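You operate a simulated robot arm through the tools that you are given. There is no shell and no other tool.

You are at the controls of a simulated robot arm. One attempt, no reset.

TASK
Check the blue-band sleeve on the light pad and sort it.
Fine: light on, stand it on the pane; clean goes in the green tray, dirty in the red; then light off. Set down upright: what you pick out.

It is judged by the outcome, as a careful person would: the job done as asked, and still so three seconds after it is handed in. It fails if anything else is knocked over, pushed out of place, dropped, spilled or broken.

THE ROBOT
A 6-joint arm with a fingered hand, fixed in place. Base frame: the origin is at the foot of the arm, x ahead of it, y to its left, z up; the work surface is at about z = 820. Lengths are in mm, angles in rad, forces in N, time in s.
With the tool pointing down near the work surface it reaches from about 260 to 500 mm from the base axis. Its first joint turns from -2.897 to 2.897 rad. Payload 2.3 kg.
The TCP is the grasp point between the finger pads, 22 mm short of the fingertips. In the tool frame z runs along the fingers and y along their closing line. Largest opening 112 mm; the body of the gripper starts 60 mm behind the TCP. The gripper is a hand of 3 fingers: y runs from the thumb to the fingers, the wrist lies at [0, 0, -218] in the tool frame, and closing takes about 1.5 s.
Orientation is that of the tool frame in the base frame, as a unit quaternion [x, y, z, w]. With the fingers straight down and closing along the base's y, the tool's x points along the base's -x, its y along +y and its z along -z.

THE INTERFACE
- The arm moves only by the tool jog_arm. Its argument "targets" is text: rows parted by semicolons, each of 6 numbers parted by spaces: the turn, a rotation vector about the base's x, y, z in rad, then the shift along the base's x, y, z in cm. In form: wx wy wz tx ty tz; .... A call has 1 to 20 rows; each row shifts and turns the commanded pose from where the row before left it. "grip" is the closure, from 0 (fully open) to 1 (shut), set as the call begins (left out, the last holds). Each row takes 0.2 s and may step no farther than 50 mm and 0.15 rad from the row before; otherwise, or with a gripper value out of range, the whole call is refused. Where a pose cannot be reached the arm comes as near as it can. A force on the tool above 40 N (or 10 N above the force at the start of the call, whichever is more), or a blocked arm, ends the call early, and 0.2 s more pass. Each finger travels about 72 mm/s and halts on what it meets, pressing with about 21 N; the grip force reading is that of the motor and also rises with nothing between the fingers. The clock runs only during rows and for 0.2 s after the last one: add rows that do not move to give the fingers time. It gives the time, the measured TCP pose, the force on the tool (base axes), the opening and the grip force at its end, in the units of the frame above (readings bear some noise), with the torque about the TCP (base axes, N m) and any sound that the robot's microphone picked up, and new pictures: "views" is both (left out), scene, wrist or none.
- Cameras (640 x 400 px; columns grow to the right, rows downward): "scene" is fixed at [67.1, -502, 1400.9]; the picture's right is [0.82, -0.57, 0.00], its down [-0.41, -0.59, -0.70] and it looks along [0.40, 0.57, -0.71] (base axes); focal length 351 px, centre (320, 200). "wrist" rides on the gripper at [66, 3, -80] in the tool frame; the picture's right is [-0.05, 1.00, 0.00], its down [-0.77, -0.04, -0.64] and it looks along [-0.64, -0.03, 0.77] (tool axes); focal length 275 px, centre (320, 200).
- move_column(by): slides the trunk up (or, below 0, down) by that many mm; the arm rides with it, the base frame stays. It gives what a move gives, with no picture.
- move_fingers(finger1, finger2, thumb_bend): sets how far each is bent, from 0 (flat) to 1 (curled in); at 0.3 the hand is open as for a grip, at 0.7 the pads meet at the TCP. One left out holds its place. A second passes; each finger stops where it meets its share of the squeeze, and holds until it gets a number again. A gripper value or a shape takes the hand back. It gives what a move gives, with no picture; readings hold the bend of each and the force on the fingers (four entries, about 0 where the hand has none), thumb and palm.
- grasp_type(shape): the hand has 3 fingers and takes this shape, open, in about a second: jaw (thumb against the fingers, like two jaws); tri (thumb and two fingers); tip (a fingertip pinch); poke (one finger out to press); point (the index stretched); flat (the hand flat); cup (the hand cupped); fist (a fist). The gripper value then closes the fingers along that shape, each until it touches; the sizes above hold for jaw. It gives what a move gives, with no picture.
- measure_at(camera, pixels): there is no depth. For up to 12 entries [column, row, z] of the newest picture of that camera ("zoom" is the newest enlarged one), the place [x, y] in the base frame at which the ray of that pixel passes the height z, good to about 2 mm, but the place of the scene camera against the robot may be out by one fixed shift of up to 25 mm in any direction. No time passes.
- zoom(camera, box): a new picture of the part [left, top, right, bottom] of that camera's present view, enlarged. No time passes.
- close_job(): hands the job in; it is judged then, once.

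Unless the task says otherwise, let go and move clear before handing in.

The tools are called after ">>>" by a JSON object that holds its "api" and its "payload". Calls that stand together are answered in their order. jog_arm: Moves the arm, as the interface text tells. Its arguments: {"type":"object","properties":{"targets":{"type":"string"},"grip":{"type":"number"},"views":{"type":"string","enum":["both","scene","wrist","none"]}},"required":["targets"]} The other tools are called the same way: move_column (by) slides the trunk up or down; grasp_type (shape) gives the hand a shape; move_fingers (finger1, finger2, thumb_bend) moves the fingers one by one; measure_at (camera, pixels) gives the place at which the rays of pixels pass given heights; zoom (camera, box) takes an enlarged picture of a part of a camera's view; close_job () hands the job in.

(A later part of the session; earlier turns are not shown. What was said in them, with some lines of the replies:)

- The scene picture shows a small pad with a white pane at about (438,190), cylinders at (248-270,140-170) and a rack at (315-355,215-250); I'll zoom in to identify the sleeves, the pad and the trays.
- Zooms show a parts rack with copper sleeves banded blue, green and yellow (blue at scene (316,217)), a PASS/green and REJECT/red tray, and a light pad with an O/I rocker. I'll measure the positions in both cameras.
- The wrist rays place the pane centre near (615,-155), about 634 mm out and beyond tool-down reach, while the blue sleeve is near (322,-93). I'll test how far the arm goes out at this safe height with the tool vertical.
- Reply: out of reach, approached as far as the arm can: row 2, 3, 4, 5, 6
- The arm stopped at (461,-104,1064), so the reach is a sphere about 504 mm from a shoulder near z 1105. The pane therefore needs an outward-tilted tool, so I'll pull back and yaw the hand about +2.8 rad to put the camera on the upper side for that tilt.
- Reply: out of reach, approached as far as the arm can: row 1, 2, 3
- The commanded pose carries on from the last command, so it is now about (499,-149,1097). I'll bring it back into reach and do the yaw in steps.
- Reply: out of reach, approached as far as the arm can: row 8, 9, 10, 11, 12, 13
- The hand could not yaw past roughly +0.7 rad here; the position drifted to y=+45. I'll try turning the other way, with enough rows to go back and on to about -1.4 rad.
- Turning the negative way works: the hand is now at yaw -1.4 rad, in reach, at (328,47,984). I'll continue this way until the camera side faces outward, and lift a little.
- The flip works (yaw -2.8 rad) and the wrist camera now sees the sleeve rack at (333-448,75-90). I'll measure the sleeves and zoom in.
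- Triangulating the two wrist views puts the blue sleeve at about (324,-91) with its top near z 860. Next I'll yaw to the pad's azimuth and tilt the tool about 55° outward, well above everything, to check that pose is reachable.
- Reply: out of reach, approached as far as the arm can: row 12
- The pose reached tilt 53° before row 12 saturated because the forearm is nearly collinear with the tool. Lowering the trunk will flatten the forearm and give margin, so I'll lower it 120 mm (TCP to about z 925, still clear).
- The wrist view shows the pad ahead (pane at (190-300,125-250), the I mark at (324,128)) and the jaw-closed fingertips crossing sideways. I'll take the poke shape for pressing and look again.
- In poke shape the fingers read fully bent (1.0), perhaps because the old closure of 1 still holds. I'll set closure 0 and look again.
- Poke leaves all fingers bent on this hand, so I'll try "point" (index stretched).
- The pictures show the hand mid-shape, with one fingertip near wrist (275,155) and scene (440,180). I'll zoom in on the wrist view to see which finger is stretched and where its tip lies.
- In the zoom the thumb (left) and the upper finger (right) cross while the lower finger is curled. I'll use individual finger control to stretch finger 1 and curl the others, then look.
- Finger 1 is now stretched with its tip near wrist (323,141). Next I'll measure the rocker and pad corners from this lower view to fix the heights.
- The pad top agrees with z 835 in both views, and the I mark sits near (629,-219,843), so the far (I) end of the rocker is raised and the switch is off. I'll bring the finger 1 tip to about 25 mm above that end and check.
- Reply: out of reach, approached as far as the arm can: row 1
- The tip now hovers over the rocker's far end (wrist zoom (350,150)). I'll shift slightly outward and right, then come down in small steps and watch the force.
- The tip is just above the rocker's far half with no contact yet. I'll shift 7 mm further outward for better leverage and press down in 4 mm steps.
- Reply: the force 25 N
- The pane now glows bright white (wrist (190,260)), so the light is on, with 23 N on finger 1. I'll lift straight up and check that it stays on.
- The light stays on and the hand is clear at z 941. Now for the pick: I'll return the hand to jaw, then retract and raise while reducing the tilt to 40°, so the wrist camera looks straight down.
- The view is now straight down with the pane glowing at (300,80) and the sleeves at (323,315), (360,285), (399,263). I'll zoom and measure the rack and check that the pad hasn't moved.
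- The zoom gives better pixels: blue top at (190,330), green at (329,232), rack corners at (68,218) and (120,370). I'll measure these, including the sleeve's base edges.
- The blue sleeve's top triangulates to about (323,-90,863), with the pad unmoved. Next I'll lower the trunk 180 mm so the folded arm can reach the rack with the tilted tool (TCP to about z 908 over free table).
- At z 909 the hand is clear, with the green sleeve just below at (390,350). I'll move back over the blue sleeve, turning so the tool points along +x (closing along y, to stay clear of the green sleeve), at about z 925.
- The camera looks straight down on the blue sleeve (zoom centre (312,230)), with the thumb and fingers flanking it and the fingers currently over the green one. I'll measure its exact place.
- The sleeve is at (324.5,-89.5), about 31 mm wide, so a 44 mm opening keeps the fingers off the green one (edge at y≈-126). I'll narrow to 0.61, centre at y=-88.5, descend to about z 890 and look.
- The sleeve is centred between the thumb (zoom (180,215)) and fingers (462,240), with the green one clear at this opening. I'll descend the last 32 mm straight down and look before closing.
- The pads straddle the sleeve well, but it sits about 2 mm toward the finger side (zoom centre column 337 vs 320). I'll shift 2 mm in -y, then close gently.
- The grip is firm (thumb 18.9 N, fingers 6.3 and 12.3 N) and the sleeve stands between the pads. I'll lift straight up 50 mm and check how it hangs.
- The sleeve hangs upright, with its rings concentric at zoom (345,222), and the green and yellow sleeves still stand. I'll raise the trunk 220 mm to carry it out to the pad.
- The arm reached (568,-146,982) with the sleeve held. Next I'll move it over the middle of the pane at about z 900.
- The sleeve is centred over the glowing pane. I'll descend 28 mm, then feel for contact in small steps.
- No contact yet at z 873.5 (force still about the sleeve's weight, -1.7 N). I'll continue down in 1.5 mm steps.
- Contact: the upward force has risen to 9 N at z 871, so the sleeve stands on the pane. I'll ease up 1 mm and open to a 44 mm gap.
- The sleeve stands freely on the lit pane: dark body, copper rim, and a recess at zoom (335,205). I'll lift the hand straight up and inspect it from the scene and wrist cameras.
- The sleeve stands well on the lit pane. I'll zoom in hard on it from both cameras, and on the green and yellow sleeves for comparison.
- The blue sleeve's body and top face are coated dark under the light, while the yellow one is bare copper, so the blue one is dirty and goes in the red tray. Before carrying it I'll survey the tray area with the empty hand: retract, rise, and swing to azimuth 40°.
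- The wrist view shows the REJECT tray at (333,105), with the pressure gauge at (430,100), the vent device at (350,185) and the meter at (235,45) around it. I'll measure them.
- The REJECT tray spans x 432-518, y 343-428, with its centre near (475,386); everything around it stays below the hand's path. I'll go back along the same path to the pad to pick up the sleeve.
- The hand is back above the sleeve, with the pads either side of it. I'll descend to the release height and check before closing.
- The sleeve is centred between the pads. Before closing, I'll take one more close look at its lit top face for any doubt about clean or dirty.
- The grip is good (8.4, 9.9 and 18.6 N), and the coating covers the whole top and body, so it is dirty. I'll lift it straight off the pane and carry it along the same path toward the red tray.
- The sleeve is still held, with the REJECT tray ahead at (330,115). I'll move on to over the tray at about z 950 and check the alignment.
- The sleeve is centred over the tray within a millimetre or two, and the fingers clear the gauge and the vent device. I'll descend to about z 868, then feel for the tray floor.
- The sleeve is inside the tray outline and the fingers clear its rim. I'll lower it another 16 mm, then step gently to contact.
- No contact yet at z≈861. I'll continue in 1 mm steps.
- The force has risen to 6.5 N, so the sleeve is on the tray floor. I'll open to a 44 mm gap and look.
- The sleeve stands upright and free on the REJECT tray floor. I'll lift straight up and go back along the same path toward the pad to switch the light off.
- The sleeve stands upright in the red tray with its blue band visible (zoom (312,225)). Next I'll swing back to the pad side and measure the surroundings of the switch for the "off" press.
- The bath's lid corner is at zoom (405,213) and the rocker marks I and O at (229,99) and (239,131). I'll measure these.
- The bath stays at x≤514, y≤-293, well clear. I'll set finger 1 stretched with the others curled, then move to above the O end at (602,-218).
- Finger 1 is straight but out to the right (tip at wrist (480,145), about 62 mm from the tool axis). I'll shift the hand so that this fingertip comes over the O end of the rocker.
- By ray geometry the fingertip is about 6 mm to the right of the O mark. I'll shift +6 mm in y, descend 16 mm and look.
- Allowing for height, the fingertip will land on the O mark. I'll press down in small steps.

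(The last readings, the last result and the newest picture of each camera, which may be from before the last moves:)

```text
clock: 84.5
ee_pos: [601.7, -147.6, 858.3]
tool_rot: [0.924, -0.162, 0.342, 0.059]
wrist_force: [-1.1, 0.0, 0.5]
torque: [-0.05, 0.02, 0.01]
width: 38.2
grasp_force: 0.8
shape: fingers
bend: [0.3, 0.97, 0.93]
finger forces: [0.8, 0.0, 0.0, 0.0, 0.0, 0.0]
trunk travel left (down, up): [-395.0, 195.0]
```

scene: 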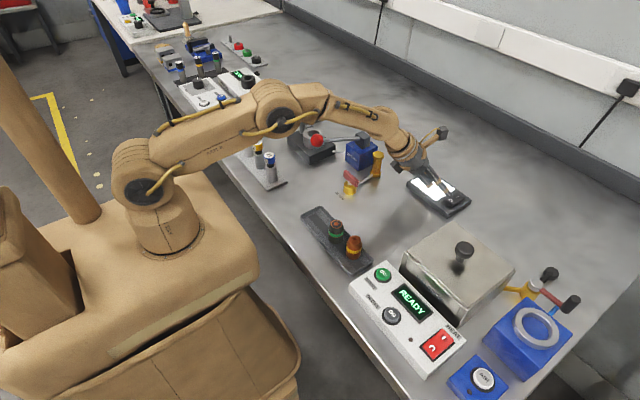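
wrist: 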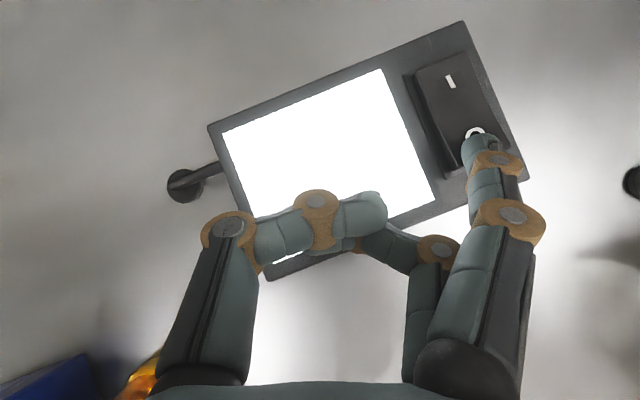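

The fingertip has just touched the O side (0.8 N on finger 1). I'll press further down in 2-3 mm steps until the light goes out.

>>> {"api": "jog_arm", "payload": {"targets": "0 0 0 0 0 -0.3; 0 0 0 0 0 -0.2; 0 0 0 0 0 0", "views": "wrist"}}

```text
clock: 85.3
ee_pos: [602.4, -147.7, 853.6]
tool_rot: [0.923, -0.162, 0.343, 0.059]
wrist_force: [0.8, 1.0, 7.2]
torque: [-0.49, 0.02, 0.11]
width: 38.6
grasp_force: 3.4
shape: fingers
bend: [0.29, 0.97, 0.93]
finger forces: [6.9, 0.0, 0.1, 0.0, 0.0, 0.0]
trunk travel left (down, up): [-395.0, 195.0]
```

wrist: 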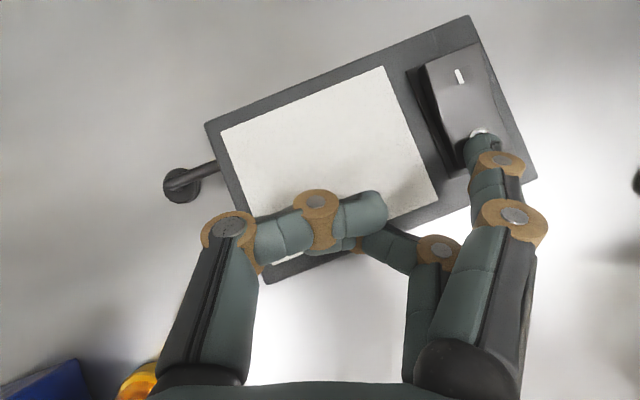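

The pane is now dull, so the light is off. I'll lift straight up and confirm it stays off.

>>> {"api": "jog_arm", "payload": {"targets": "0 0 0 0 0 0.5; 0 0 0 0 0 1.5; 0 0 0 0 0 3; 0 0 0 0 0 4; 0 0 0 -2 0.5 3; 0 0 0 -2.5 0.6 3; 0 0 0 -2.5 0.6 3; 0 0 0 0 0 0", "views": "both"}}

>>> {"api": "zoom", "payload": {"camera": "scene", "box": [390, 140, 490, 220]}}

>>> {"api": "zoom", "payload": {"camera": "scene", "box": [200, 50, 340, 140]}}

>>> {"api": "zoom", "payload": {"camera": "scene", "box": [290, 190, 390, 280]}}

```text
clock: 87.1
ee_pos: [533.2, -130.3, 1033.6]
tool_rot: [0.925, -0.161, 0.34, 0.058]
wrist_force: [1.1, -0.1, -0.2]
torque: [0.0, -0.02, -0.01]
width: 38.1
grasp_force: 0.0
shape: fingers
bend: [0.3, 0.97, 0.93]
finger forces: [0.0, 0.0, 0.0, 0.1, 0.0, 0.1]
trunk travel left (down, up): [-395.0, 195.0]
```

scene: 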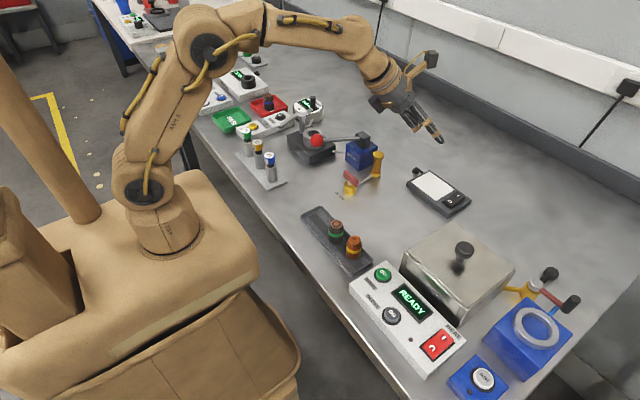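
wrist: 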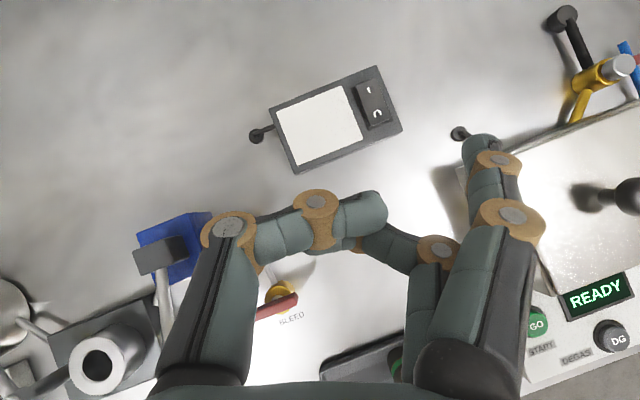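

```text
5.00 times, centred on (440, 180) of scene
```

zoom: 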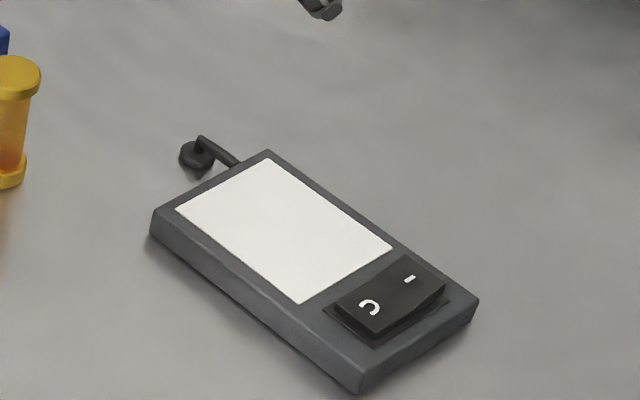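

```text
4.44 times, centred on (270, 95) of scene
```

zoom: 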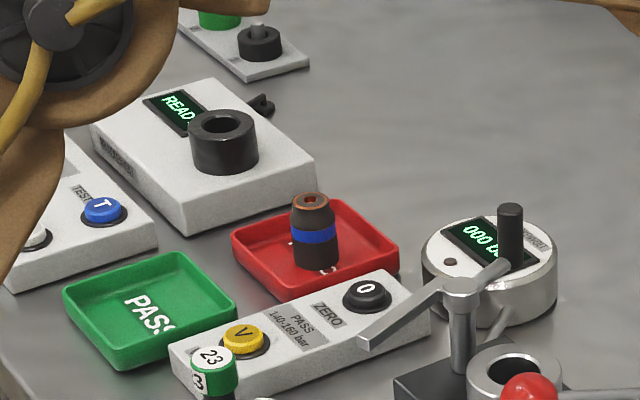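

```text
4.44 times, centred on (340, 235) of scene
```

zoom: 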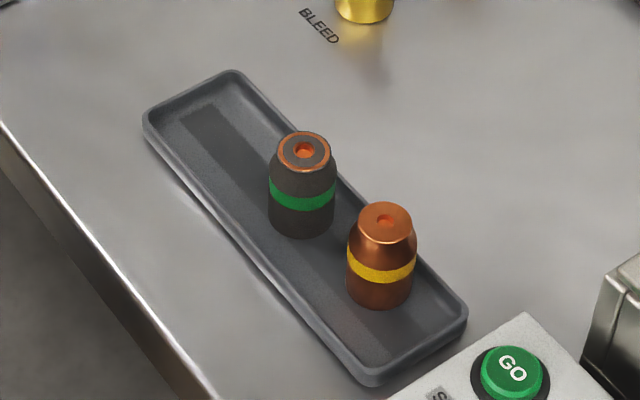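

The pane is dark again with the rocker back on O, the blue sleeve stands upright in the red tray, and everything else is where it was. The hand is clear, so I'm handing in the job.

>>> {"api": "close_job", "payload": {}}

```text
The job is handed in.
```

The blue-band sleeve was dirty, so I put it upright in the red REJECT tray and handed the job in.

- **Check:** With the light on and the sleeve standing on the pane, its body and top face were coated dark. The yellow-band sleeve beside it is bare copper, so I took the coating as dirt.
- **Light:** I switched it off afterwards. The pane was dull in the last pictures, and the pad had not moved.
- **Other items:** During the pick-up a finger lightly brushed the green-band sleeve. It may have shifted about 1 mm, but it is still upright in its rack. Nothing else looked moved in the last pictures.
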